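You operate a simulated robot arm through the tools that you are given. There is no shell and no other tool. Be economical: measure what you need, move in short steps, check, and stop when the job is done.

Carry out the task below with a simulated two-armed robot. There is one attempt and no reset: what you move stays moved.

Task
Pick up the white filter jar marked "65" from the top of the long steel bench with one hand, pass it to the other hand and put it on the top of the green bench. Put the blue gasket on the top of the long steel bench away on the left end of the branch bench. Take the white filter element marked "25" from the front of the sample bench and put it on the top of the brown rubber mat. Put the neck ring on the top of the short steel table away on the free end of the change bench. Press the green button three times. Stack the 40 end cap from the top of the valve bench on top of the 32 end cap. Take the green catch box and leave it on the top of the goods-in table. Put the work lamp on the top of the cake bench away on the middle shelf of the steel rack. Take the measuring cylinder from the top of the cake bench and leave it on the back of the wash bench. Put the weir block on the top of the cake bench away in the inside of the orange tray. Lift the cool box lid open. The order is free. Set down upright: white filter jar, white filter element, work lamp, measuring cylinder.
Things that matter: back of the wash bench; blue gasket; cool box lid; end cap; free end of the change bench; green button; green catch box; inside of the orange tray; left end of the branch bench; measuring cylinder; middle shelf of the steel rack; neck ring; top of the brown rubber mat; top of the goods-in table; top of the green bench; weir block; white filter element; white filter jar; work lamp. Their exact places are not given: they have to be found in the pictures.

It is judged by the outcome, as a careful person would: the job done as asked, and still so three seconds after it is handed in. It fails if anything else is knocked over, pushed out of place, dropped, spilled or broken. A push-on lid holds only when it is set on centred and level and pressed home; a screw cap is set on level and turned clockwise until tight.

Robot
Two 6-joint arms with two-finger grippers on one trunk, on a base that drives. Base frame: it is fixed to the floor where the robot stands at the start and does not move with it; the origin is under the middle of the robot, x ahead of it, y to its left, z up; the surface under the hand at the start is at about z = 78. Units: cm, degrees, N and s.
The left shoulder is at the start at [3, 17.8, 93.8], the right one opposite. With the tool pointing down near the work surface each hand reaches from about 42 to 84 cm from the robot's upright axis, wherever it stands, measured 20 degrees to its own side. Places, roughly: back of the wash bench (92x24 cm) [-450, -586, 80]; blue gasket (10x10x2 cm) [60, 0, 80]; cool box lid [-120, 390, 70]; end cap [-150, -775, 75]; free end of the change bench (42x25 cm) [-414, -816, 80]; green button [-90, -780, 80]; green catch box (12x16x8 cm) [-130, -810, 80]; inside of the orange tray (30x15 cm) [50, 80, 78]; left end of the branch bench [-420, -500, 80]; measuring cylinder [-150, -975, 75]; middle shelf of the steel rack (140x22 cm) [-644, -536, 96]; neck ring [50, 350, 75]; top of the brown rubber mat (27x15 cm) [48, 368, 76]; top of the goods-in table [-250, -980, 70]; top of the green bench [70, -270, 90]; weir block [-125, -975, 75]; white filter element [-100, 325, 75]; white filter jar [50, 25, 75]; work lamp (6x6x21 cm) [-120, -940, 80]. Payload 2.54 kg a hand.
The tool frame of a hand sits at the grasp point between the pads (the TCP): z along the fingers, y along the line on which they close. The tips reach 3 cm beyond it. The gripper opens to 11.6 cm. The gripper's body begins 9.5 cm behind the TCP.
Orientation is that of the tool frame in the base frame, as [roll, pitch, yaw] about the fixed x, y, z axes, in that order (R = Rz(yaw) Ry(pitch) Rx(roll)). With the fingers straight down and closing along the base's y, the tool's x points along the base's -x, its y along +y and its z along -z.

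Tools
- The arms move only by the tool apply_moves. It takes "left_increments", "right_increments" or both (then of equal length, played together; a hand with none holds still); each is a list of rows, each a list of 7 numbers: the shift along the base's x, y, z in cm, then the turn, a rotation vector about the base's x, y, z in degrees, then the finger opening in cm, from 0 to 11.6. In form: [[tx, ty, tz, ax, ay, az, fingers], ...]. A call has 1 to 10 rows; each row is the pose to reach, as a shift and turn from the pose commanded when the call began. Rows are played at 5 a second. More than 5 cm and 8.6 degrees between two rows, or a gripper value outside its range, and nothing of the call is played. A pose out of reach is approached as far as the arm can. The call stops where the force on the tool passes 40 N (or 10 N more than at its start, if that is more) or the arm is blocked; 0.2 s more then pass. Each finger travels about 15.3 cm/s and halts on what it meets, pressing with about 25 N; the grip force reading is that of the motor and also rises with nothing between the fingers. The clock runs only during rows and for 0.2 s after the last one: add rows that repeat a pose to give the fingers time. It gives the time, the measured TCP pose, the force on the tool (base axes), the opening and the grip force at its end, in the units of the frame above (readings bear some noise), with the torque about the TCP (base axes, N m) and any sound that the robot's microphone picked up, and new pictures: "pictures" is both (left out), scene, wrist or none (wrist: the cameras of the hands that moved).
- Cameras (640 x 400 px; columns grow to the right, rows downward): "scene" is now at [2.4, 4.6, 165.1]; the picture's right is [0.65, -0.76, 0.00], its down [-0.63, -0.54, -0.55] and it looks along [0.42, 0.36, -0.83] (base axes); focal length 294 px, centre (320, 200). "left" rides on the left gripper at [6.9, 1.5, -12.2] in its tool frame; the picture's right is [-0.21, 0.98, 0.00], its down [-0.83, -0.18, -0.53] and it looks along [-0.52, -0.11, 0.85] (tool axes); focal length 251 px, centre (320, 200). "right" rides on the right gripper at [6.9, -1.5, -12.2] in its tool frame; the picture's right is [0.21, 0.98, 0.00], its down [-0.83, 0.18, -0.53] and it looks along [-0.52, 0.11, 0.85] (tool axes); focal length 251 px, centre (320, 200).
- raise_lower(by): slides the trunk up (or, below 0, down) by that many cm; the arms and the scene camera ride with it, the base frame stays. It gives what a move gives, with no picture.
- drive_base(legs): drives the robot by 1 to 6 legs, each [ahead, left, turn to the left] in cm, cm and degrees, along the robot's own axes; the way and the turn of a leg run together, so that a leg with both is an arc; at most 150 cm and 180 degrees a leg. The arms and the cameras ride along, it lands a little off, and it stops where it bumps. It gives what a move gives, and a new picture of the scene camera.
- aim_head(pan, tilt): turns the head with the scene camera to pan (to the left, within 143 degrees either way) and tilt (down, from -29 to 69), counted from straight ahead of the robot. It gives what a move gives, and a new picture of the scene camera.
- measure_at(camera, pixels): for up to 12 pixels [column, row] of the newest picture of that camera ("zoom" is the newest enlarged one), the place [x, y, z] in the base frame of the surface seen there, good to about 0.2 cm. No time passes.
- enlarge(camera, box): a new picture of the part [left, top, right, bottom] of that camera's present view, enlarged. No time passes.
- finish_job(): hands the job in; it is judged then, once.

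Go step by step. Measure first, check grasps and placings, and put right what went wrong. The budget is 357 turns and 360 pictures, counting those below and the enlarged ones. Unless the task says otherwise, let go and move clear before handing in, and close with one line.

The tools are called after "Request:" as a command line: name --argument value ..., lists and objects as JSON in quotes. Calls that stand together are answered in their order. apply_moves: Moves the arms, as the interface text tells. Its arguments: {"type":"object","properties":{"left_increments":{"type":"array","items":{"type":"array","items":{"type":"number"}}},"right_increments":{"type":"array","items":{"type":"array","items":{"type":"number"}}},"pictures":{"type":"string","enum":["both","scene","wrist","none"]}},"required":[]} The other tools are called the same way: raise_lower (by) slides the trunk up or down; drive_base (legs) drives the base; aim_head (pan, tilt) turns the head that bears the scene camera; measure_at (camera, pixels) gives the place of the surface under pixels of a picture; enlarge (camera, box) takes an enlarged picture of a part of a camera's view; finish_job () hands the job in.

At the start:

```text
clock: 0.0
left_eef_pos: [42.07, 44.44, 107.55]
left_ee_rot: [180.0, 0.1, -179.9]
left_wrist_force: [-0.4, 0.3, -0.3]
left_wrist_torque: [0.01, 0.04, 0.01]
left_opening: 11.62
left_grip_force: 0.1
right_eef_pos: [36.36, 0.61, 102.62]
right_ee_rot: [179.9, 0.0, 180.0]
right_wrist_force: [0.2, 0.1, 0.4]
right_wrist_torque: [0.02, 0.02, 0.04]
right_opening: 11.62
right_grip_force: 0.1
trunk travel left (down, up): [-15.0, 39.0]
robot x, y, heading: [-0.11, 0.1, -0.1]
head pan, tilt: [40.8, 56.4]
```

scene: 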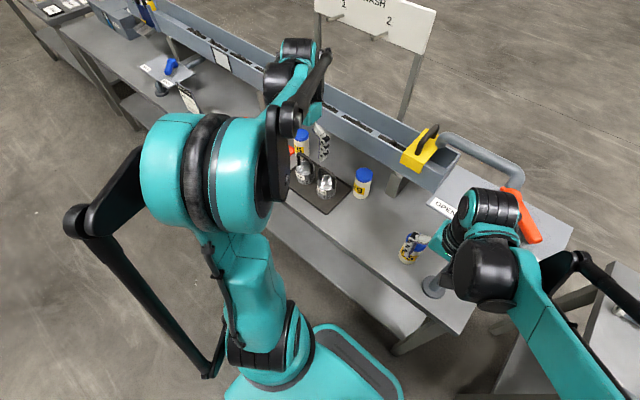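
right: 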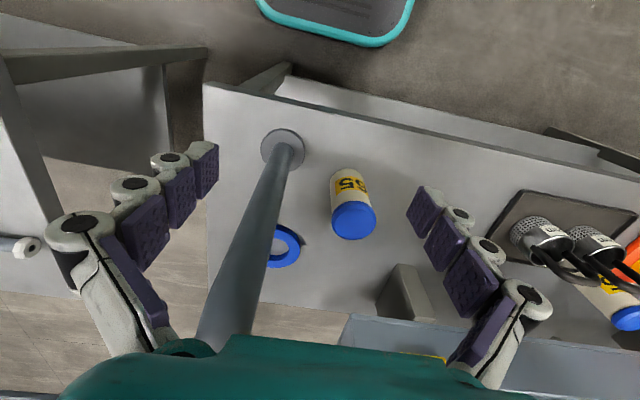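
left: 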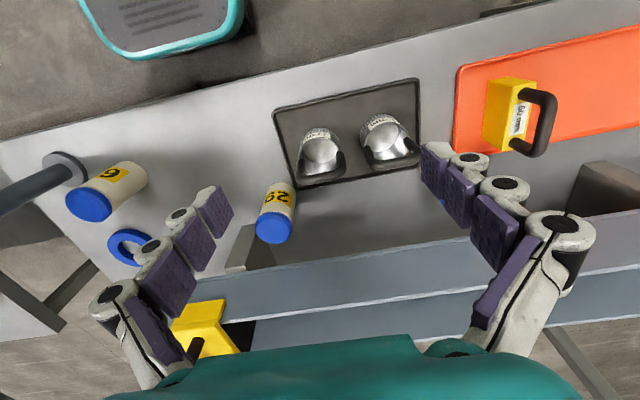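

The right wrist camera shows a jar marked "65"-like at (350,200) and a blue gasket at (285,245). I'll enlarge to read the marks.

Request:
enlarge --camera "right" --box '[200, 100, 640, 360]'

Request:
enlarge --camera "left" --box '[20, 60, 480, 340]'

Request:
measure_at --camera "right" --pixels '[[353, 220], [345, 175], [285, 245], [272, 262], [293, 235], [283, 150], [250, 230], [400, 290], [310, 200], [540, 200]]'

Request:
measure_at --camera "left" --pixels '[[88, 207], [128, 176], [128, 245], [275, 228], [200, 315], [400, 290], [300, 180], [500, 120], [600, 120]]'

```text
1.45 times, centred on (420, 230) of right
```

zoom: 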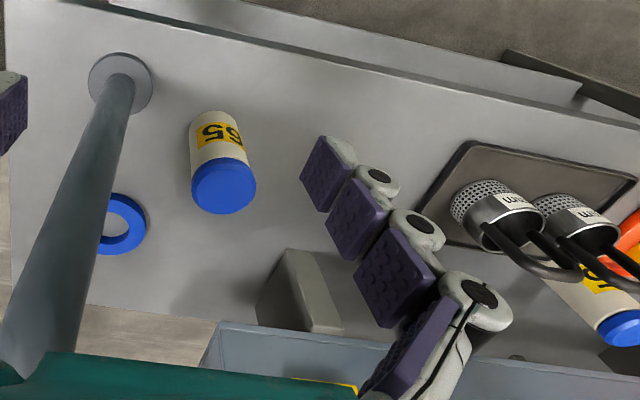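

```text
1.39 times, centred on (250, 200) of left
```

zoom: 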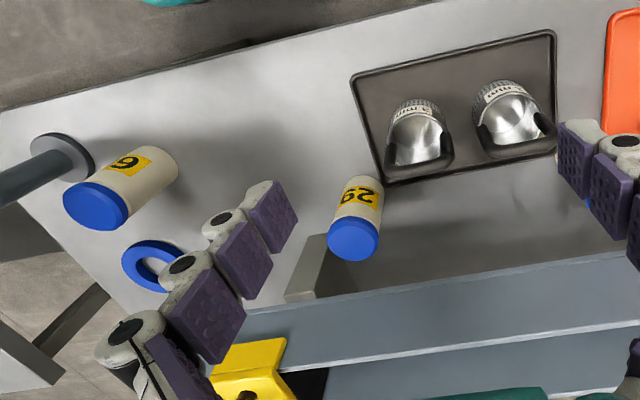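

```text
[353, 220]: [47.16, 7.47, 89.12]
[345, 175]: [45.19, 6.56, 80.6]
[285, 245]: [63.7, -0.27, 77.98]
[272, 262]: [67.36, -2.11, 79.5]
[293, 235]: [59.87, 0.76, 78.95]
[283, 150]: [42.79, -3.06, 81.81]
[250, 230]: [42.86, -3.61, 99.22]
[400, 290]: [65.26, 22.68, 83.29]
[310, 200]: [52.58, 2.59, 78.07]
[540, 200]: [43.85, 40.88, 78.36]
```

```text
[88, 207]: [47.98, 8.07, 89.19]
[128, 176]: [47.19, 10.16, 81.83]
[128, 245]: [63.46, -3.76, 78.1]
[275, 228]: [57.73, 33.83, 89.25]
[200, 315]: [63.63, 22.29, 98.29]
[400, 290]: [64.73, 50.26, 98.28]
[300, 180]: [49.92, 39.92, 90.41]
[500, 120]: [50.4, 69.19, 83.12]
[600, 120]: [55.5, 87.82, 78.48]
```

Two jars: near [47.5,7.7] and [57.7,33.8]. I need to read the labels with tighter enlargements.

Request:
enlarge --camera "right" --box '[300, 150, 400, 250]'

Request:
enlarge --camera "left" --box '[230, 170, 320, 250]'

Request:
enlarge --camera "scene" --box '[280, 80, 600, 320]'

```text
4.00 times, centred on (350, 200) of right
```

zoom: 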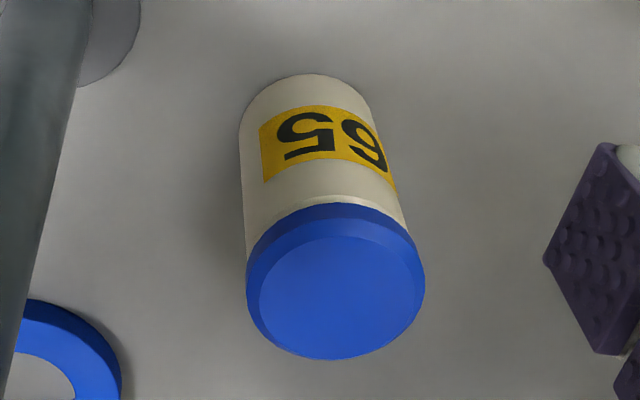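

```text
5.00 times, centred on (275, 210) of left
```

zoom: 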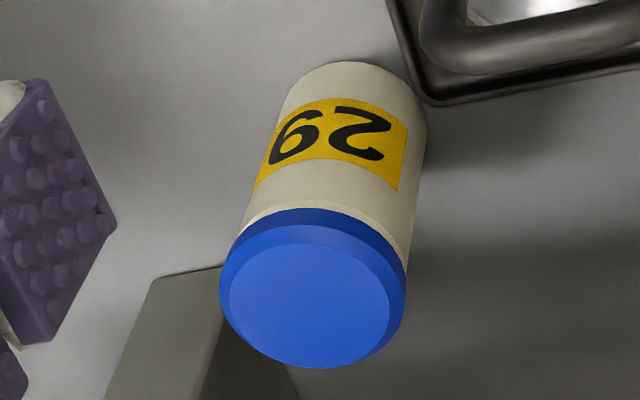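

```text
1.67 times, centred on (440, 200) of scene
```

zoom: 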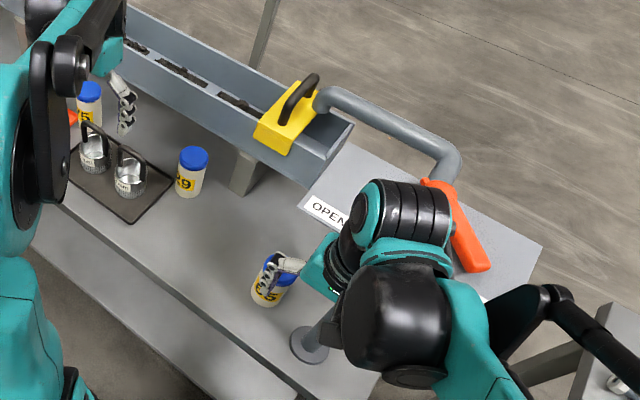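

Request:
enlarge --camera "scene" --box '[345, 160, 385, 205]'

Request:
enlarge --camera "scene" --box '[390, 220, 440, 275]'

Request:
enlarge --camera "scene" --box '[280, 120, 330, 165]'

```text
8.89 times, centred on (365, 182) of scene
```

zoom: 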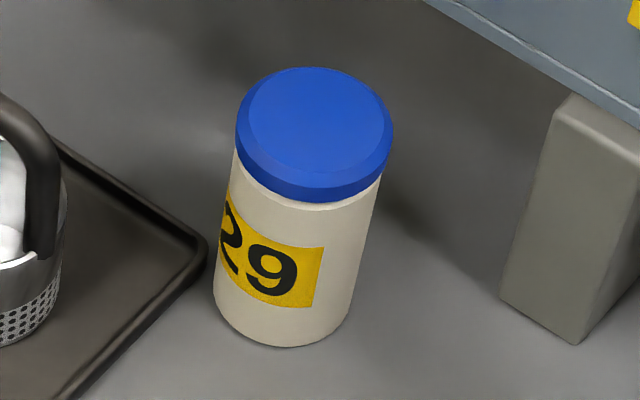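

```text
7.27 times, centred on (415, 248) of scene
```

zoom: 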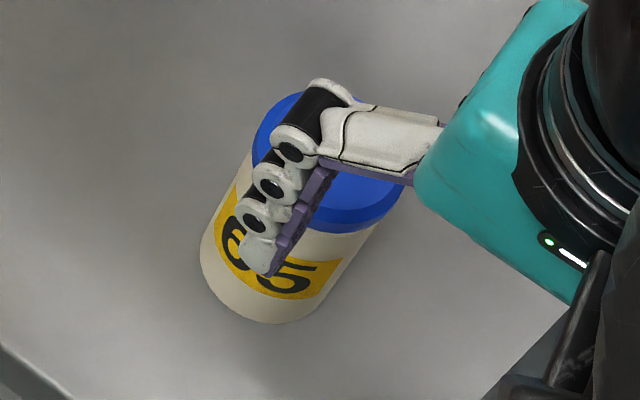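

```text
8.89 times, centred on (305, 142) of scene
```

zoom: 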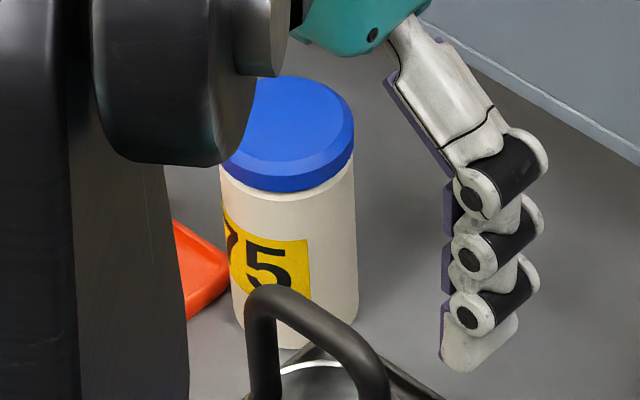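

Jar "65" is the one near [47.5, 7.7]; "29" and "75" are others. I'll measure the pipe, and look straight ahead to see surroundings.

Request:
measure_at --camera "scene" --pixels '[[450, 140], [500, 165], [520, 180], [520, 215], [435, 290], [435, 145], [420, 150], [572, 235], [470, 330], [150, 70], [350, 110]]'

Request:
aim_head --pan -15 --tilt 45

```text
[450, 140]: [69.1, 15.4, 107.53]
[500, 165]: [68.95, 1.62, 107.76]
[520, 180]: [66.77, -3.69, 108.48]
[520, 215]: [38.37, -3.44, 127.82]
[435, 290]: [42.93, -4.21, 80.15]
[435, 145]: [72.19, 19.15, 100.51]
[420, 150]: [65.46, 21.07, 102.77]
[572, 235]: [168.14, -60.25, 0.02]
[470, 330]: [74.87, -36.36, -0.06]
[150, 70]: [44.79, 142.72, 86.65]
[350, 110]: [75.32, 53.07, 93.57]
```

```text
clock: 1.2
left_eef_pos: [42.02, 44.35, 107.51]
left_ee_rot: [180.0, 0.0, 179.9]
left_wrist_force: [0.4, 0.3, 0.6]
left_wrist_torque: [0.02, -0.01, -0.02]
left_opening: 11.57
left_grip_force: 0.1
right_eef_pos: [36.32, 0.63, 102.59]
right_ee_rot: [-180.0, 0.0, 180.0]
right_wrist_force: [0.6, 0.1, -0.7]
right_wrist_torque: [-0.01, 0.01, -0.02]
right_opening: 11.61
right_grip_force: 0.1
trunk travel left (down, up): [-15.0, 39.0]
robot x, y, heading: [-0.41, 0.03, -0.1]
head pan, tilt: [-15.0, 45.0]
```

scene: 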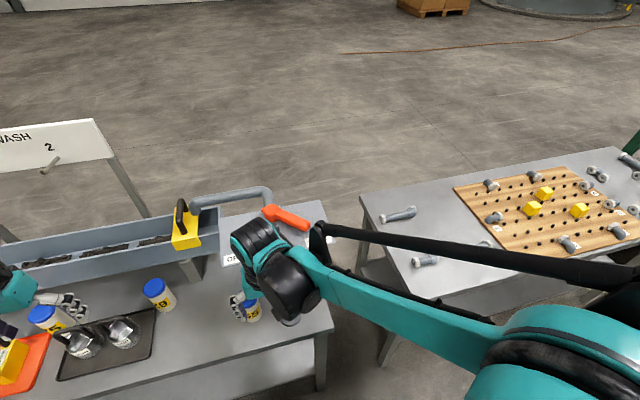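

A pipe (faucet-like) overhangs the gasket. I'll move the right hand away to the right to see it clearly.

Request:
apply_moves --right_increments '[[0, -5, 3, 0, 0, 0, 11.6], [0, -10, 6, 0, 0, 0, 11.6], [0, -15, 8, 0, 0, 0, 11.6], [0, -20, 10, 0, 0, 0, 11.6], [0, -25, 10, 0, 0, 0, 11.6], [0, -30, 10, 0, 0, 0, 11.6]]' --pictures "none"

Request:
aim_head --pan 5 --tilt 55

```text
refused: row 1 steps farther than a row can; nothing moved
```

```text
clock: 2.1
left_eef_pos: [41.99, 44.44, 107.47]
left_ee_rot: [180.0, 0.0, 180.0]
left_wrist_force: [0.0, 0.4, 0.0]
left_wrist_torque: [0.0, -0.04, -0.02]
left_opening: 11.61
left_grip_force: 0.0
right_eef_pos: [36.4, 0.58, 102.45]
right_ee_rot: [-180.0, 0.0, -180.0]
right_wrist_force: [0.1, 0.4, 1.0]
right_wrist_torque: [-0.01, -0.03, 0.01]
right_opening: 11.59
right_grip_force: 0.1
trunk travel left (down, up): [-15.0, 39.0]
robot x, y, heading: [-0.33, -0.06, 0.2]
head pan, tilt: [5.0, 55.0]
```

scene: 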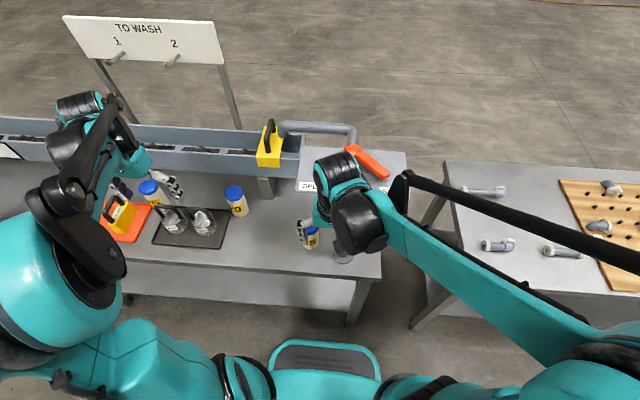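

Request:
apply_moves --right_increments '[[0, -4, 2, 0, 0, 0, 11.6], [0, -8, 4, 0, 0, 0, 11.6], [0, -12.5, 5, 0, 0, 0, 11.6], [0, -17, 6, 0, 0, 0, 11.6], [0, -22, 6, 0, 0, 0, 11.6], [0, -27, 6, 0, 0, 0, 11.6], [0, -32, 6, 0, 0, 0, 11.6]]' --pictures "scene"

```text
clock: 3.7
left_eef_pos: [42.09, 44.32, 107.48]
left_ee_rot: [180.0, 0.0, -180.0]
left_wrist_force: [0.0, 0.8, -0.4]
left_wrist_torque: [0.02, 0.0, -0.01]
left_opening: 11.59
left_grip_force: 0.2
right_eef_pos: [36.54, -31.43, 108.32]
right_ee_rot: [179.8, -0.1, 180.0]
right_wrist_force: [-0.2, -0.9, 0.3]
right_wrist_torque: [0.01, 0.02, -0.01]
right_opening: 11.61
right_grip_force: 0.1
trunk travel left (down, up): [-15.0, 39.0]
robot x, y, heading: [-0.08, -0.12, -0.1]
head pan, tilt: [5.0, 55.0]
```

scene: 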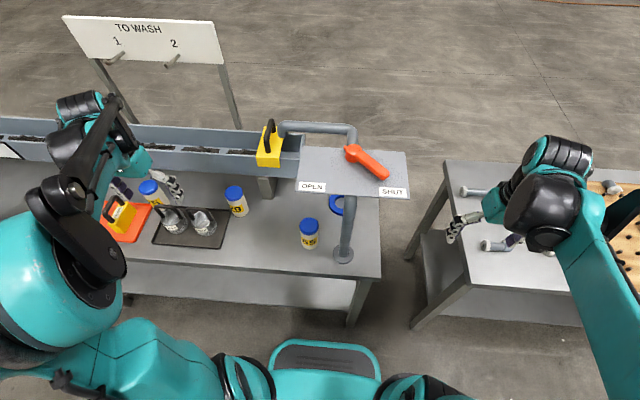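

Request:
measure_at --camera "scene" --pixels '[[308, 222], [343, 252], [347, 210], [350, 190], [297, 188], [407, 194], [405, 153], [305, 150], [350, 140], [336, 205], [330, 205], [337, 213]]'

Request:
enlarge --camera "scene" --box '[270, 110, 430, 280]'

```text
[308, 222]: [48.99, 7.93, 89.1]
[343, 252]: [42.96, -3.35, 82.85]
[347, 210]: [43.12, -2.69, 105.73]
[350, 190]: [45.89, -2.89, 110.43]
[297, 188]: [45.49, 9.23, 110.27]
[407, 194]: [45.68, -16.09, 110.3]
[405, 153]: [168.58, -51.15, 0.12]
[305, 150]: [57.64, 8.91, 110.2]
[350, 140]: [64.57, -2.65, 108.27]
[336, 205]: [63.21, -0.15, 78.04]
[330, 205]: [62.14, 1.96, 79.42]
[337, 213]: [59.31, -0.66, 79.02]
```

```text
2.35 times, centred on (350, 195) of scene
```

zoom: 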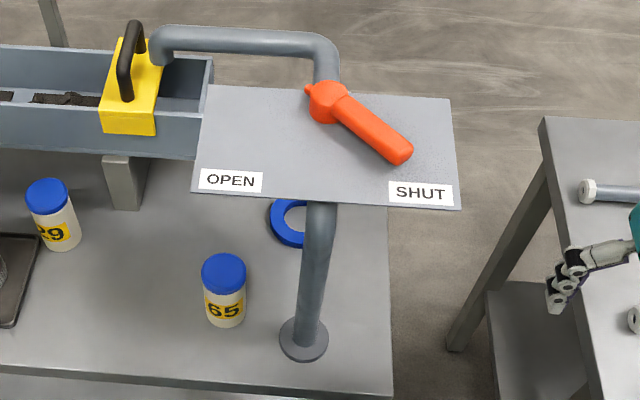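

A plate at z=110 overhangs the jar's area, and the gasket lies behind the post at [43,-3]. I'll bring the left hand in front of the jar, pitched 45° forward so it slips under the plate.

Request:
apply_moves --left_increments '[[-1, -4.5, 0, 0, -5, 0, 11.6], [-2, -9, 0, 0, -10, 0, 11.6], [-4, -13, 0, 0, -15, 0, 11.6], [-6, -17, 0, 0, -20, 0, 11.6], [-7, -21.5, -1, 0, -25, 0, 11.6], [-8, -26, -2, 0, -30, 0, 11.6], [-8, -30, -5, 0, -35, 0, 11.6], [-8, -33, -8, 0, -40, 0, 11.6], [-6, -35, -11, 0, -45, 0, 11.6], [-4.5, -36.6, -13, 0, -45, 0, 11.6]]' --pictures "both"

```text
clock: 5.9
left_eef_pos: [37.12, 7.76, 96.43]
left_ee_rot: [-180.0, 45.0, 179.9]
left_wrist_force: [-1.0, 1.4, -0.2]
left_wrist_torque: [0.01, -0.02, -0.02]
left_opening: 11.59
left_grip_force: 0.1
left hand out of reach, approached as far as the arm can: row 10
right_eef_pos: [36.5, -31.17, 108.48]
right_ee_rot: [179.9, 0.1, 180.0]
right_wrist_force: [0.3, -0.3, -0.2]
right_wrist_torque: [-0.05, -0.03, -0.03]
right_opening: 11.54
right_grip_force: 0.0
trunk travel left (down, up): [-15.0, 39.0]
robot x, y, heading: [-0.05, 0.05, -0.1]
head pan, tilt: [5.0, 55.0]
```

scene: 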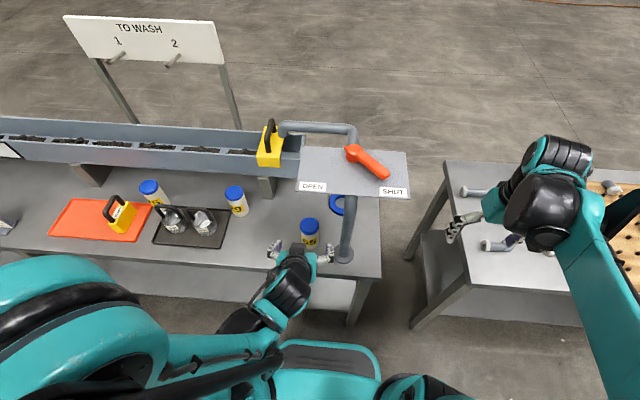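
left: 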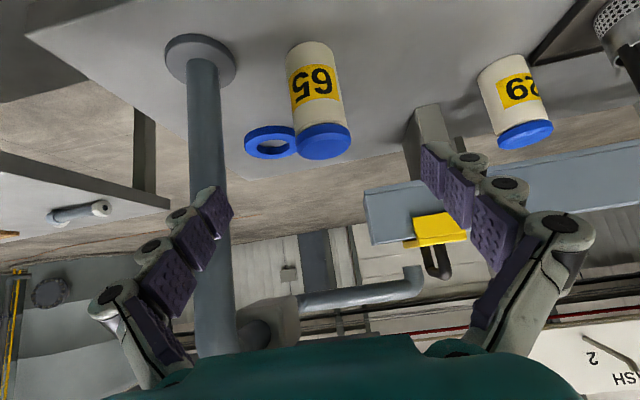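

Request:
measure_at --camera "left" --pixels '[[290, 70], [339, 70], [315, 80], [323, 150], [298, 140], [350, 140], [245, 140], [297, 140], [270, 155], [268, 128], [270, 145]]'

```text
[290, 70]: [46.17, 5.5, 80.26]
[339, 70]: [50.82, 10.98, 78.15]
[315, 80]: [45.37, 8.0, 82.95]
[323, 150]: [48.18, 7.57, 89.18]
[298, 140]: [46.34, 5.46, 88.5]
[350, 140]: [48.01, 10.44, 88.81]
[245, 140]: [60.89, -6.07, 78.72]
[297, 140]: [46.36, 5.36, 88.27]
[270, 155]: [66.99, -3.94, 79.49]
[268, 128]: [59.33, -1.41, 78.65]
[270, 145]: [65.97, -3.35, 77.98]
```

Request:
apply_moves --left_increments '[[2, 0, -2, 0, 0, 0, 11.6], [4, 0, -4, 0, 0, 0, 11.6]]' --pictures "none"

```text
clock: 6.5
left_eef_pos: [42.31, 7.31, 95.79]
left_ee_rot: [-180.0, 44.8, -180.0]
left_wrist_force: [-0.2, 0.1, -0.2]
left_wrist_torque: [-0.02, 0.0, 0.03]
left_opening: 11.6
left_grip_force: 0.1
left hand out of reach, approached as far as the arm can: row 1, 2
right_eef_pos: [36.67, -31.29, 108.43]
right_ee_rot: [179.9, 0.0, 179.9]
right_wrist_force: [0.5, 0.2, 0.4]
right_wrist_torque: [0.03, 0.02, 0.03]
right_opening: 11.6
right_grip_force: 0.0
trunk travel left (down, up): [-15.0, 39.0]
robot x, y, heading: [0.28, -0.38, -0.0]
head pan, tilt: [5.0, 55.0]
```

The arm is too folded here; I'll back the base 20 cm so the pitched hand can extend.

Request:
drive_base --legs '[[-20, 0, 0]]'

Request:
apply_moves --left_increments '[[3, 0, -3, 0, 0, 0, 11.6], [6, 0, -6, 0, 0, 0, 11.6], [10, 0, -8, 0, 0, 0, 11.6]]' --pictures "none"

```text
clock: 8.1
left_eef_pos: [21.47, 7.37, 95.83]
left_ee_rot: [-180.0, 45.0, 180.0]
left_wrist_force: [-0.1, -0.7, 0.3]
left_wrist_torque: [0.03, -0.02, 0.0]
left_opening: 11.6
left_grip_force: 0.1
right_eef_pos: [15.99, -31.32, 108.52]
right_ee_rot: [-180.0, 0.1, 180.0]
right_wrist_force: [-0.8, -0.4, -0.5]
right_wrist_torque: [0.01, -0.03, 0.03]
right_opening: 11.59
right_grip_force: 0.1
trunk travel left (down, up): [-15.0, 39.0]
robot x, y, heading: [-20.6, 0.03, 0.0]
head pan, tilt: [5.0, 55.0]
```

scene: 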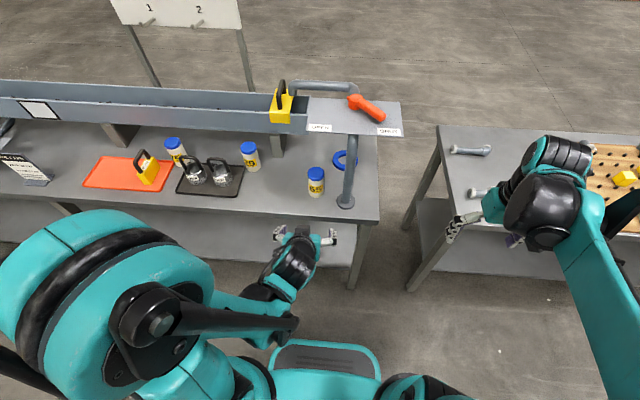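

```text
clock: 8.9
left_eef_pos: [33.63, 6.25, 91.19]
left_ee_rot: [179.9, 44.7, 180.0]
left_wrist_force: [0.9, -0.3, 0.3]
left_wrist_torque: [-0.03, 0.01, 0.01]
left_opening: 11.58
left_grip_force: 0.0
left hand out of reach, approached as far as the arm can: row 1, 2, 3
right_eef_pos: [16.26, -31.17, 108.39]
right_ee_rot: [-180.0, -0.1, -180.0]
right_wrist_force: [0.0, 0.9, 0.0]
right_wrist_torque: [-0.01, 0.04, 0.0]
right_opening: 11.58
right_grip_force: 0.0
trunk travel left (down, up): [-15.0, 39.0]
robot x, y, heading: [-20.72, -0.16, -0.1]
head pan, tilt: [5.0, 55.0]
```

Request:
apply_moves --left_increments '[[3, 1, 1.5, 0, 0, 0, 11.6], [4.6, 1.5, 3.2, 0, 0, 0, 11.6], [4.6, 1.5, 3.2, 0, 0, 0, 11.6]]' --pictures "none"

```text
clock: 9.7
left_eef_pos: [38.27, 8.27, 94.55]
left_ee_rot: [179.9, 45.0, 180.0]
left_wrist_force: [-0.1, 0.5, 0.0]
left_wrist_torque: [0.02, 0.0, 0.0]
left_opening: 11.57
left_grip_force: 0.1
right_eef_pos: [16.07, -31.25, 108.44]
right_ee_rot: [-180.0, 0.0, 180.0]
right_wrist_force: [-0.7, 0.7, 0.2]
right_wrist_torque: [0.02, 0.01, -0.02]
right_opening: 11.63
right_grip_force: 0.1
trunk travel left (down, up): [-15.0, 39.0]
robot x, y, heading: [-20.73, -0.16, 0.0]
head pan, tilt: [5.0, 55.0]
```

Request:
apply_moves --left_increments '[[3.2, -0.4, -3.2, 0, 0, 0, 11.6], [6.4, -0.4, -6.5, 0, 0, 0, 11.6], [9.7, -0.4, -9.85, 0, 0, 0, 11.6], [9.7, -0.4, -9.85, 0, 0, 0, 11.6]]' --pictures "wrist"

```text
clock: 10.7
left_eef_pos: [47.86, 7.77, 84.81]
left_ee_rot: [-180.0, 45.0, 180.0]
left_wrist_force: [0.1, -0.8, -0.1]
left_wrist_torque: [0.0, -0.01, 0.0]
left_opening: 11.61
left_grip_force: 0.0
right_eef_pos: [16.02, -31.15, 108.52]
right_ee_rot: [179.9, 0.1, 180.0]
right_wrist_force: [-0.6, -0.9, 0.2]
right_wrist_torque: [-0.01, -0.05, 0.01]
right_opening: 11.6
right_grip_force: 0.1
trunk travel left (down, up): [-15.0, 39.0]
robot x, y, heading: [-20.45, 0.17, -0.0]
head pan, tilt: [5.0, 55.0]
```

left: 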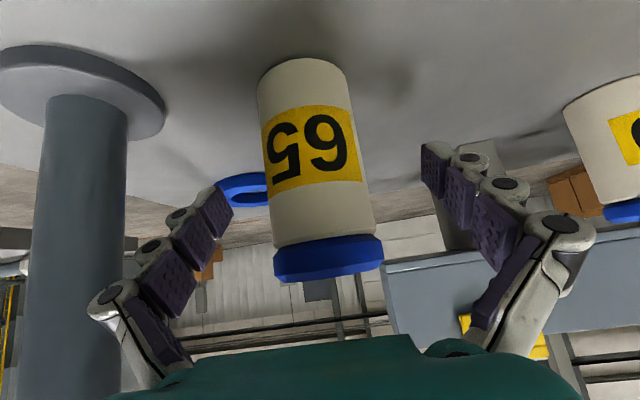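

Jar is between the fingers; closing, then lifting slightly while retreating.

Request:
apply_moves --left_increments '[[0, 0, 0, 0, 0, 0, 7], [0, 0, 0, 0, 0, 0, 4], [0, 0, 0, 0, 0, 0, 4], [0, 0, 1.5, 0, 0, 0, 4], [-1, 0, 4, 0, 0, 0, 4]]' --pictures "wrist"

```text
clock: 11.9
left_eef_pos: [46.67, 7.68, 88.4]
left_ee_rot: [-179.9, 45.0, 180.0]
left_wrist_force: [-0.6, -0.2, -1.1]
left_wrist_torque: [0.04, 0.04, -0.04]
left_opening: 5.43
left_grip_force: 25.5
right_eef_pos: [16.03, -31.3, 108.41]
right_ee_rot: [180.0, 0.0, 180.0]
right_wrist_force: [0.1, -0.3, -0.5]
right_wrist_torque: [0.0, -0.02, 0.03]
right_opening: 11.61
right_grip_force: 0.0
trunk travel left (down, up): [-15.0, 39.0]
robot x, y, heading: [-20.52, 0.16, 0.1]
head pan, tilt: [5.0, 55.0]
```

left: 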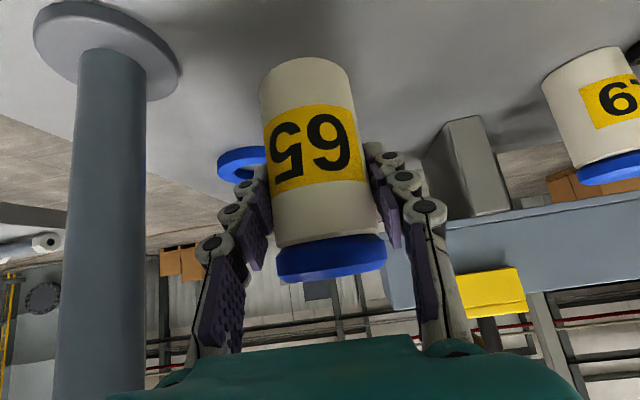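

The jar is held (opening 5.43). I'll back the base away from the bench, then prepare both hands for the handover.

Request:
drive_base --legs '[[-35, 0, 0]]'

Request:
apply_moves --left_increments '[[0, 0, 3, 0, 7.5, 0, 4], [-2, 0, 6, 0, 15, 0, 4], [-4, 0, 9, 0, 22.5, 0, 4], [-6, 0, 12, 0, 30, 0, 4], [-7, 0, 15, 0, 37.5, 0, 4], [-8, 0, 17, 0, 45, 0, 4], [-8, 0, 17, 0, 45, 0, 4], [-8, 0, 17, 0, 45, 0, 4], [-8, 0, 17, 0, 45, 0, 4], [-8, 0, 17, 0, 45, 0, 4]]' --right_increments '[[1.5, 0, 0, 0, 0, -8.5, 11.6], [3, 0, 0, 0, 0, -17, 11.6], [4.5, 0, 0, 0, 0, -25.5, 11.6], [6, 0, 0, 0, 0, -34, 11.6], [7.5, 0, 0, 0, 0, -42.5, 11.6], [9, 0, 0, 0, 0, -51, 11.6], [10.5, 0, 0, 0, 0, -59.5, 11.6], [12, 0, 0, 0, 0, -68, 11.6], [13.5, 0, 0, 0, 0, -76.5, 11.6], [15, 0, 0, 0, 0, -85, 11.6]]' --pictures "none"

```text
clock: 14.2
left_eef_pos: [11.18, 7.8, 88.32]
left_ee_rot: [180.0, 45.1, -179.8]
left_wrist_force: [-0.5, -0.8, -1.2]
left_wrist_torque: [-0.01, -0.03, -0.02]
left_opening: 5.39
left_grip_force: 24.8
right_eef_pos: [-19.41, -31.18, 108.44]
right_ee_rot: [-179.9, 0.0, -179.8]
right_wrist_force: [-0.8, -0.4, 0.3]
right_wrist_torque: [0.02, 0.0, -0.01]
right_opening: 11.6
right_grip_force: 0.0
trunk travel left (down, up): [-15.0, 39.0]
robot x, y, heading: [-55.7, -0.21, 0.2]
head pan, tilt: [5.0, 55.0]
```

scene: 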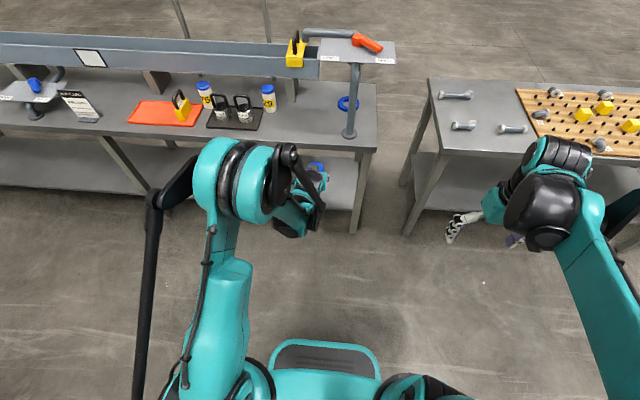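

```text
clock: 16.4
left_eef_pos: [3.27, 7.88, 105.15]
left_ee_rot: [179.9, -0.1, -179.9]
left_wrist_force: [0.2, -0.6, -2.0]
left_wrist_torque: [0.01, 0.02, 0.02]
left_opening: 5.41
left_grip_force: 24.7
right_eef_pos: [-4.22, -31.28, 108.29]
right_ee_rot: [-179.9, 0.0, 95.0]
right_wrist_force: [-1.0, 0.2, -0.1]
right_wrist_torque: [-0.01, 0.02, 0.02]
right_opening: 11.58
right_grip_force: 0.1
trunk travel left (down, up): [-15.0, 39.0]
robot x, y, heading: [-55.98, 0.3, 0.4]
head pan, tilt: [5.0, 55.0]
```

The hand's straightening tilted the jar 45°; I'll pitch the left hand back so the jar is upright, and turn the right hand to point left-and-down for the handover.

Request:
apply_moves --left_increments '[[0, 0, 0, 0, -5.6, 0, 4], [0, 0, 0, 0, -11.2, 0, 4], [0, 0, 0, 0, -16.8, 0, 4], [0, 0, 0, 0, -22.5, 0, 4], [0, 0, 0, 0, -28.1, 0, 4], [0, 0, 0, 0, -33.7, 0, 4], [0, 0, 0, 0, -39.3, 0, 4], [0, 0, 0, 0, -45, 0, 4]]' --right_increments '[[1, 2, 0.2, 7.5, 0.3, -0.6, 11.6], [2, 4, 0.4, 15, 0.6, -1.2, 11.6], [3, 6, 0.6, 22.5, 1, -1.7, 11.6], [4, 8, 0.8, 30, 1.3, -2.3, 11.6], [5, 10, 1, 37.5, 1.6, -2.9, 11.6], [6, 12, 1.2, 45, 2, -3.5, 11.6], [7, 14, 1.3, 52.5, 2.3, -4, 11.6], [7.5, 16, 1.5, 60, 2.6, -4.6, 11.6]]' --pictures "both"

```text
clock: 18.2
left_eef_pos: [3.37, 7.79, 105.41]
left_ee_rot: [-180.0, 45.0, -179.9]
left_wrist_force: [-0.1, -0.4, -0.8]
left_wrist_torque: [0.01, -0.02, 0.0]
left_opening: 5.43
left_grip_force: 25.2
right_eef_pos: [2.94, -15.15, 109.93]
right_ee_rot: [179.7, -60.2, 90.3]
right_wrist_force: [-0.8, -0.2, 1.2]
right_wrist_torque: [0.0, -0.01, 0.02]
right_opening: 11.56
right_grip_force: 0.0
trunk travel left (down, up): [-15.0, 39.0]
robot x, y, heading: [-56.01, 0.09, 0.2]
head pan, tilt: [5.0, 55.0]
```

scene: 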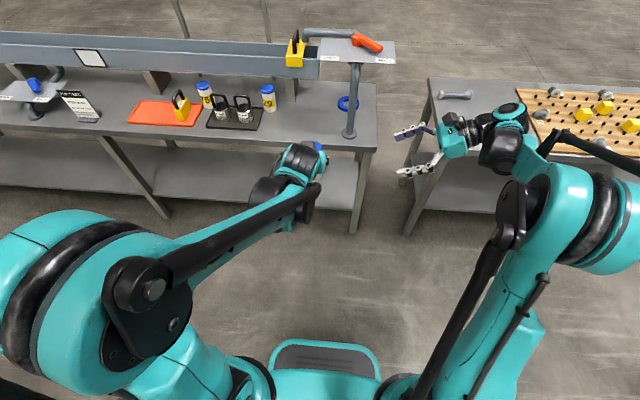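
right: 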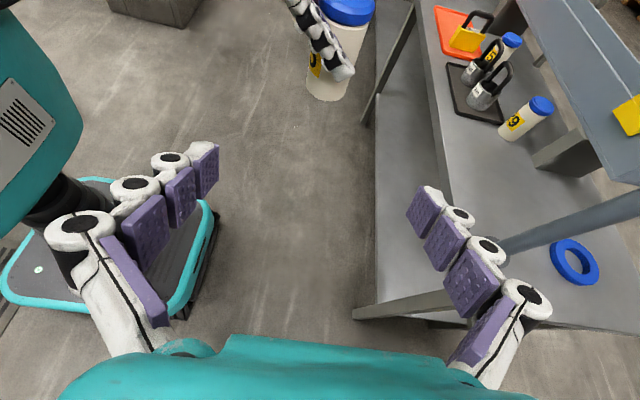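
left: 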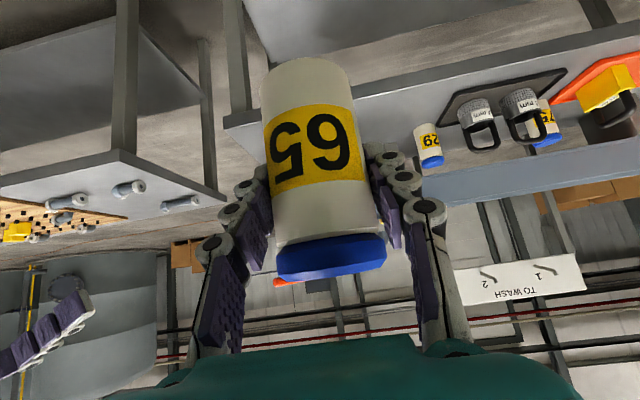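

Request:
measure_at --camera "right" --pixels '[[325, 90], [325, 70], [355, 50], [350, 15], [310, 80], [345, 88]]'

```text
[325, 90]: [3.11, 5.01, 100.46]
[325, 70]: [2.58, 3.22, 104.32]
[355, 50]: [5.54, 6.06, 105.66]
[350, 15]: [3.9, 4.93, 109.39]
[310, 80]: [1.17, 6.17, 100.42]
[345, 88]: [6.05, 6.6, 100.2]
```

Request:
apply_moves --right_increments '[[0.2, 3.7, -0.3, 0, 0, 0, 11.6], [0.4, 7.4, -0.7, 0, 0, 0, 11.6], [0.5, 11, -1, 0, 0, 0, 11.6], [0.5, 14, -2.75, 0, 0, 0, 11.6], [0.5, 17, -4.5, 0, 0, 0, 11.6], [0.5, 20, -6.25, 0, 0, 0, 11.6], [0.5, 23.1, -8, 0, 0, 0, 11.6], [0.5, 23.1, -8, 0, 0, 0, 11.6]]' --pictures "wrist"

```text
clock: 20.0
left_eef_pos: [3.26, 7.74, 105.43]
left_ee_rot: [180.0, 44.9, -179.9]
left_wrist_force: [0.1, -0.4, -2.1]
left_wrist_torque: [0.02, -0.02, 0.01]
left_opening: 5.44
left_grip_force: 25.2
right_eef_pos: [3.99, 7.8, 102.19]
right_ee_rot: [179.8, -60.2, 90.3]
right_wrist_force: [-0.5, -0.4, 0.4]
right_wrist_torque: [0.04, 0.0, -0.02]
right_opening: 11.61
right_grip_force: 0.1
trunk travel left (down, up): [-15.0, 39.0]
robot x, y, heading: [-56.17, -0.37, 0.1]
head pan, tilt: [5.0, 55.0]
```

right: 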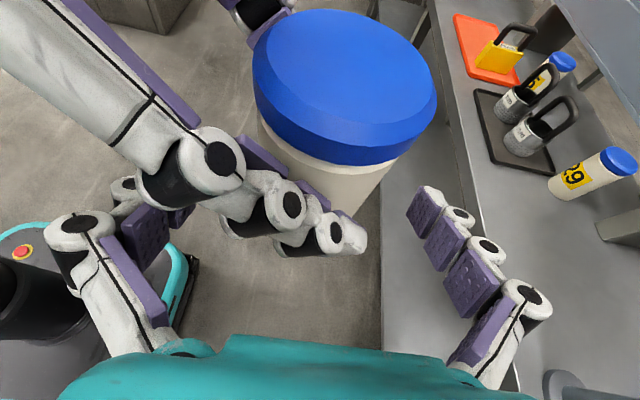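

Request:
apply_moves --right_increments '[[-0.5, 0, 0, 0, 0, 0, 8], [-0.5, 0, 0, 0, 0, 0, 4], [-0.5, 0, 0, 0, 0, 0, 4], [-0.5, 0, 0, 0, 0, 0, 4]]' --pictures "wrist"

```text
clock: 21.0
left_eef_pos: [3.22, 7.84, 105.3]
left_ee_rot: [-180.0, 44.8, -179.8]
left_wrist_force: [2.9, 4.2, -5.8]
left_wrist_torque: [0.09, -0.15, -0.02]
left_opening: 5.42
left_grip_force: 25.1
right_eef_pos: [3.53, 7.72, 102.12]
right_ee_rot: [179.8, -60.1, 90.2]
right_wrist_force: [-2.0, -5.1, 5.2]
right_wrist_torque: [0.08, 0.12, 0.09]
right_opening: 5.43
right_grip_force: 25.0
trunk travel left (down, up): [-15.0, 39.0]
robot x, y, heading: [-55.49, 0.05, -0.1]
head pan, tilt: [5.0, 55.0]
```

right: 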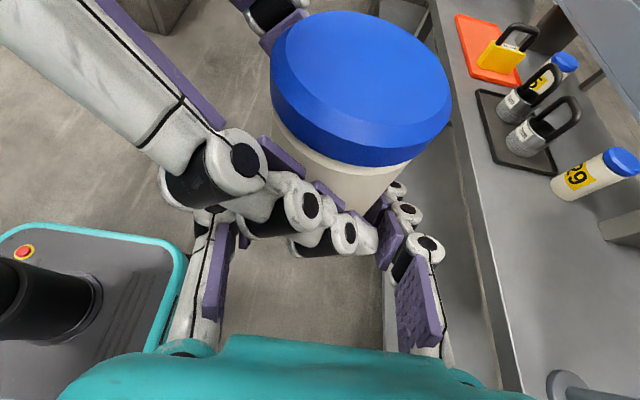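

Both hands hold it. Now the left opens and withdraws back-up along its own axis.

Request:
apply_moves --left_increments '[[0, 0, 0, 0, 0, 0, 8], [0, 0, 0, 0, 0, 0, 11.6], [0, 0, 0, 0, 0, 0, 11.6], [-2.5, 0, 2.5, 0, 0, 0, 11.6], [-5, 0, 5, 0, 0, 0, 11.6], [-7.5, 1, 8, 0, 0, 0, 11.6], [-9, 5, 10, 0, 0, 0, 11.6], [-9, 9.5, 12, 0, 0, 0, 11.6], [-9, 14, 13, 0, 0, 0, 11.6]]' --pictures "both"

```text
clock: 23.0
left_eef_pos: [-5.91, 21.59, 118.5]
left_ee_rot: [180.0, 44.9, -179.8]
left_wrist_force: [-0.6, -0.3, 0.3]
left_wrist_torque: [-0.05, -0.01, -0.03]
left_opening: 11.59
left_grip_force: 0.1
right_eef_pos: [3.44, 7.74, 102.07]
right_ee_rot: [179.6, -60.1, 90.3]
right_wrist_force: [0.2, -0.2, -0.4]
right_wrist_torque: [-0.02, -0.01, -0.01]
right_opening: 5.42
right_grip_force: 25.1
trunk travel left (down, up): [-15.0, 39.0]
robot x, y, heading: [-56.04, -0.27, 0.1]
head pan, tilt: [5.0, 55.0]
```

scene: 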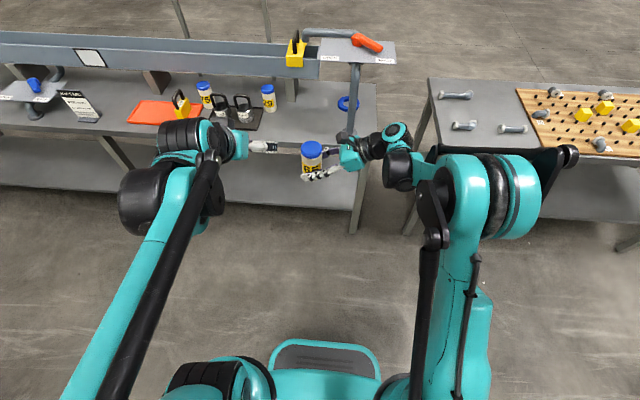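
left: 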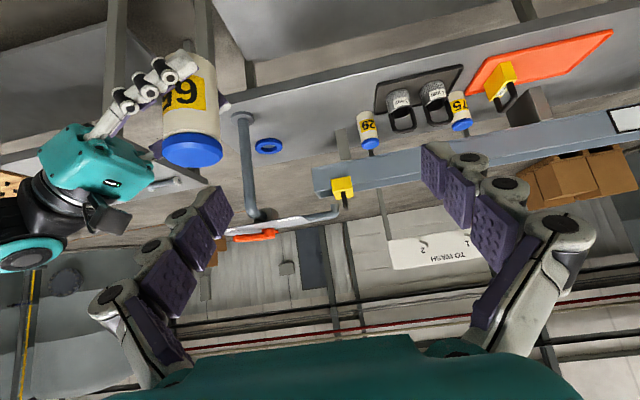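

The right hand now holds the jar upright. Let me look toward the green bench to plan the drive.

Request:
aim_head --pan -60 --tilt 20

```text
clock: 24.4
left_eef_pos: [-5.83, 21.6, 118.48]
left_ee_rot: [-180.0, 44.9, -179.9]
left_wrist_force: [0.4, 0.2, -0.1]
left_wrist_torque: [-0.02, 0.01, -0.02]
left_opening: 11.63
left_grip_force: 0.1
right_eef_pos: [3.58, 7.76, 102.34]
right_ee_rot: [179.8, -60.1, 90.1]
right_wrist_force: [-1.0, 0.7, -0.9]
right_wrist_torque: [0.02, -0.01, 0.03]
right_opening: 5.4
right_grip_force: 25.6
trunk travel left (down, up): [-15.0, 39.0]
robot x, y, heading: [-55.97, -0.14, 0.3]
head pan, tilt: [-60.0, 20.0]
```

scene: 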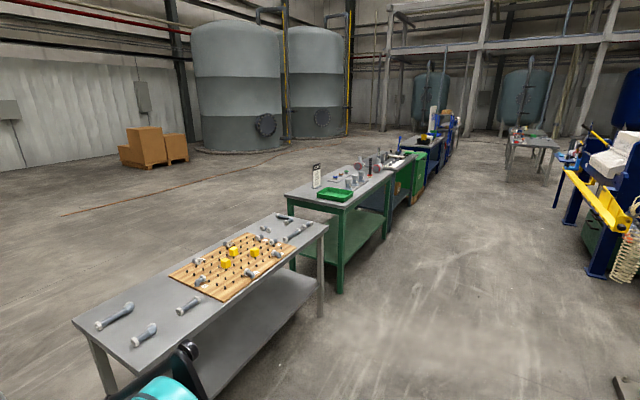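

Request:
measure_at --camera "scene" --pixels '[[340, 208], [285, 193], [395, 170], [320, 230], [385, 185], [335, 193], [318, 175], [365, 180], [345, 165], [445, 160], [600, 145], [410, 165]]'

Request:
enlarge --camera "scene" --box '[270, 100, 470, 230]'

```text
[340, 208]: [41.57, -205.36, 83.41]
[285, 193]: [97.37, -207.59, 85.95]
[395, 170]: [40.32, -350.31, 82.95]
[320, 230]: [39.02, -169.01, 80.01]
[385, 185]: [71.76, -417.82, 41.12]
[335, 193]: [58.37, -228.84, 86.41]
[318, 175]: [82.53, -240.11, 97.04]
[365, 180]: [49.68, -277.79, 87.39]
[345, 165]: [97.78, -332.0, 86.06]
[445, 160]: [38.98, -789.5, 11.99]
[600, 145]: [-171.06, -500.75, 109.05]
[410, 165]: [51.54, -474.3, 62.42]
```

```text
3.08 times, centred on (370, 165) of scene
```

zoom: 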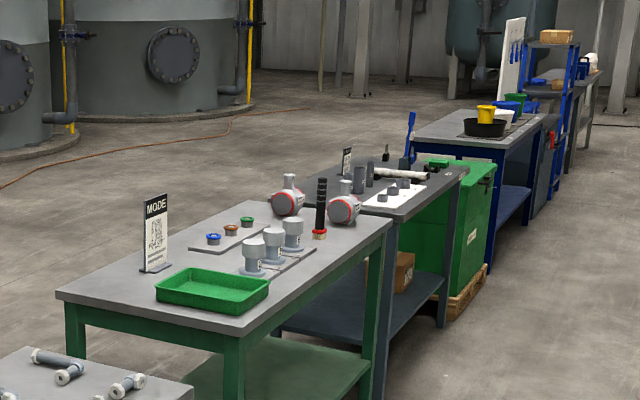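

Floor along the benches is clear. I'll strafe right to about y=-262, facing the green bench.

Request:
drive_base --legs '[[0, -130, 0], [0, -130, 0]]'

Request:
aim_head --pan 0 --tilt 35

```text
clock: 36.6
left_eef_pos: [-9.3, -231.66, 118.49]
left_ee_rot: [179.9, 44.9, 178.8]
left_wrist_force: [0.6, -0.4, 0.1]
left_wrist_torque: [0.02, 0.02, 0.0]
left_opening: 11.59
left_grip_force: 0.1
right_eef_pos: [-0.12, -245.9, 102.18]
right_ee_rot: [179.7, -60.0, 88.9]
right_wrist_force: [-0.5, 0.9, 0.6]
right_wrist_torque: [-0.01, -0.03, 0.02]
right_opening: 5.41
right_grip_force: 24.8
trunk travel left (down, up): [-15.0, 39.0]
robot x, y, heading: [-59.8, -252.15, -1.2]
head pan, tilt: [-60.0, 20.0]
```

scene: 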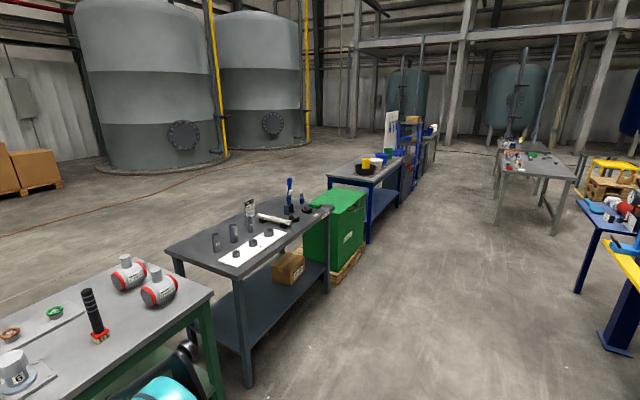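

```text
clock: 38.0
left_eef_pos: [-9.38, -231.53, 118.39]
left_ee_rot: [179.9, 44.9, 178.7]
left_wrist_force: [0.0, 0.2, 0.0]
left_wrist_torque: [0.0, 0.03, -0.05]
left_opening: 11.6
left_grip_force: 0.1
right_eef_pos: [-0.25, -245.84, 102.15]
right_ee_rot: [179.8, -60.1, 88.8]
right_wrist_force: [0.6, -0.5, 0.3]
right_wrist_torque: [0.04, -0.02, 0.05]
right_opening: 5.4
right_grip_force: 25.1
trunk travel left (down, up): [-15.0, 39.0]
robot x, y, heading: [-60.02, -251.96, -1.6]
head pan, tilt: [0.0, 35.0]
```

scene: 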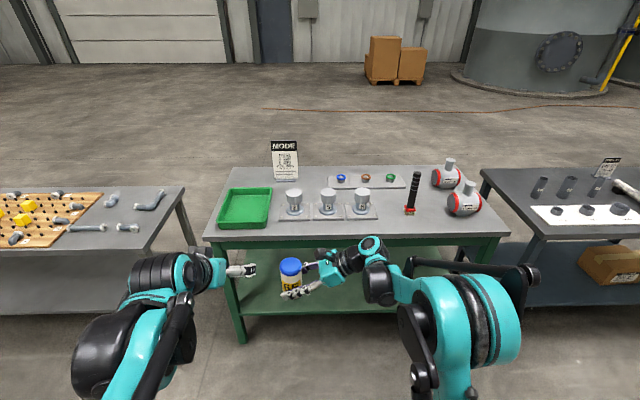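

Request:
measure_at --camera "scene" --pixels '[[236, 241], [270, 225], [300, 222], [375, 218], [390, 235], [480, 235], [410, 215], [230, 185], [385, 205], [300, 235], [410, 235], [400, 200]]'

Request:
enlarge --camera "scene" --box '[200, 140, 520, 310]'

```text
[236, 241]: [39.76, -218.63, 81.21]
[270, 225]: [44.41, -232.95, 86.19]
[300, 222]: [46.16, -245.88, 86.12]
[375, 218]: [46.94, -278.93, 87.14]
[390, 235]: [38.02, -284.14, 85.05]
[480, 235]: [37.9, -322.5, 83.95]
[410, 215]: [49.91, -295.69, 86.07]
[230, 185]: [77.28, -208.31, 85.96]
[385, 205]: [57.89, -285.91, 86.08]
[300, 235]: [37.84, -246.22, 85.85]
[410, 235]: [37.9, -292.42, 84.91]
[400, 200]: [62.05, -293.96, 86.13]
```

```text
2.00 times, centred on (360, 225) of scene
```

zoom: 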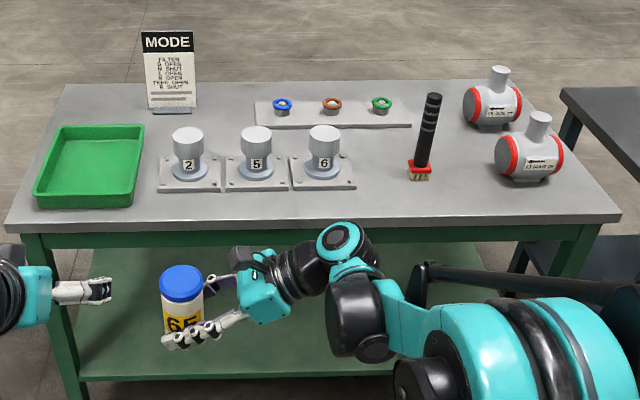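

Free spot on the green bench: about (44.5,-283), z=86.1, in front of the gap between valve 6 and the brush. I'll yaw the right hand so its body trails toward the robot, and drive there.

Request:
drive_base --legs '[[0, -36, 1.5], [32, 0, 0]]'

Request:
apply_moves --right_increments '[[0, 0, 0, 0, 0, -8, 4], [0, 0, 0, 0, 0, -16, 4], [0, 0, 0, 0, 0, -24, 4], [0, 0, 0, 0, 0, -32, 4], [0, 0, 0, 0, 0, -40, 4], [0, 0, 0, 0, 0, -40, 4]]' --pictures "both"

```text
clock: 42.0
left_eef_pos: [21.23, -266.38, 118.44]
left_ee_rot: [179.9, 45.0, -179.3]
left_wrist_force: [-0.5, -0.2, -0.1]
left_wrist_torque: [-0.01, 0.02, 0.0]
left_opening: 11.58
left_grip_force: 0.1
right_eef_pos: [30.7, -280.2, 102.18]
right_ee_rot: [179.9, -60.0, 90.6]
right_wrist_force: [0.6, 0.8, -0.7]
right_wrist_torque: [-0.01, 0.0, 0.01]
right_opening: 5.42
right_grip_force: 24.9
trunk travel left (down, up): [-15.0, 39.0]
robot x, y, heading: [-28.59, -288.81, 0.9]
head pan, tilt: [0.0, 35.0]
```

scene: 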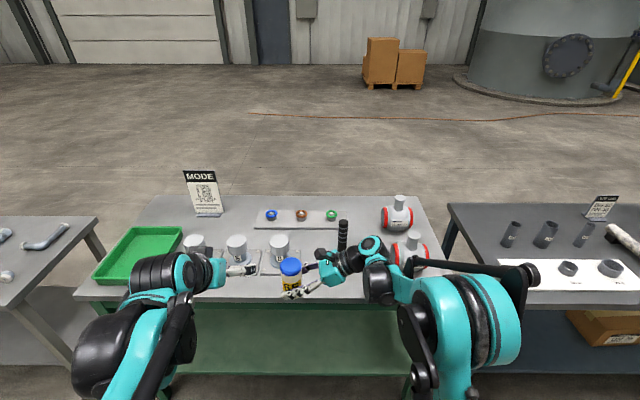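

```text
clock: 43.4
left_eef_pos: [21.21, -266.5, 118.45]
left_ee_rot: [179.9, 44.9, -179.3]
left_wrist_force: [0.1, -0.9, 0.0]
left_wrist_torque: [0.01, 0.03, 0.01]
left_opening: 11.6
left_grip_force: 0.1
right_eef_pos: [30.74, -280.27, 102.11]
right_ee_rot: [179.7, -60.0, 50.6]
right_wrist_force: [0.3, 0.5, -0.1]
right_wrist_torque: [0.02, 0.0, 0.03]
right_opening: 5.39
right_grip_force: 25.1
trunk travel left (down, up): [-15.0, 39.0]
robot x, y, heading: [-28.57, -288.8, 0.7]
head pan, tilt: [0.0, 35.0]
```

scene: 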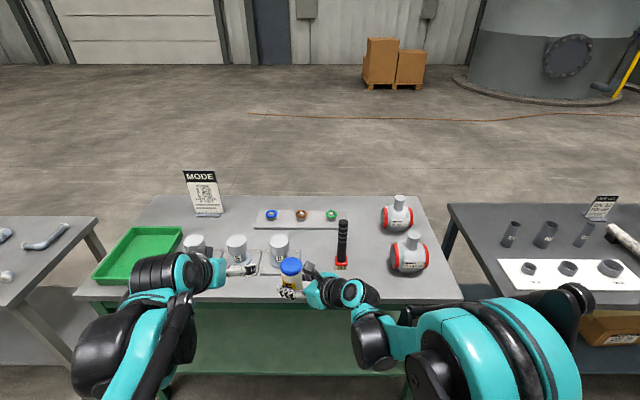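
right: 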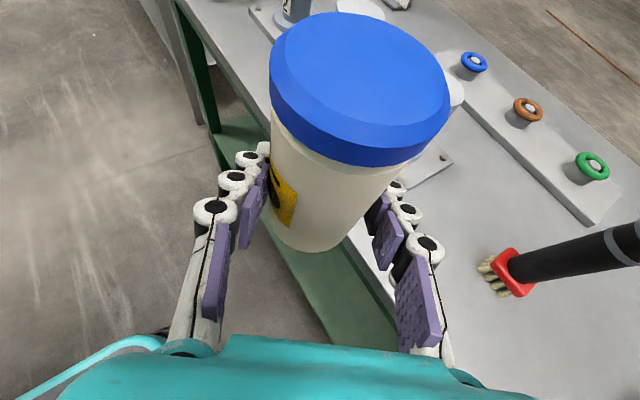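

Request:
measure_at --camera "right" --pixels '[[310, 248], [512, 280], [490, 275], [440, 160], [400, 200], [380, 260], [350, 90], [560, 300]]'

```text
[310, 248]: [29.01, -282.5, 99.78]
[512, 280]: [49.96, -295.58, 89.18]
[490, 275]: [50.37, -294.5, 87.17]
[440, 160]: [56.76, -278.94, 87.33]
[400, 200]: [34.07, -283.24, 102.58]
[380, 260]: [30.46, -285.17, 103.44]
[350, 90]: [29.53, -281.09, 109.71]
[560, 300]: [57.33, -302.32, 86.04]
```

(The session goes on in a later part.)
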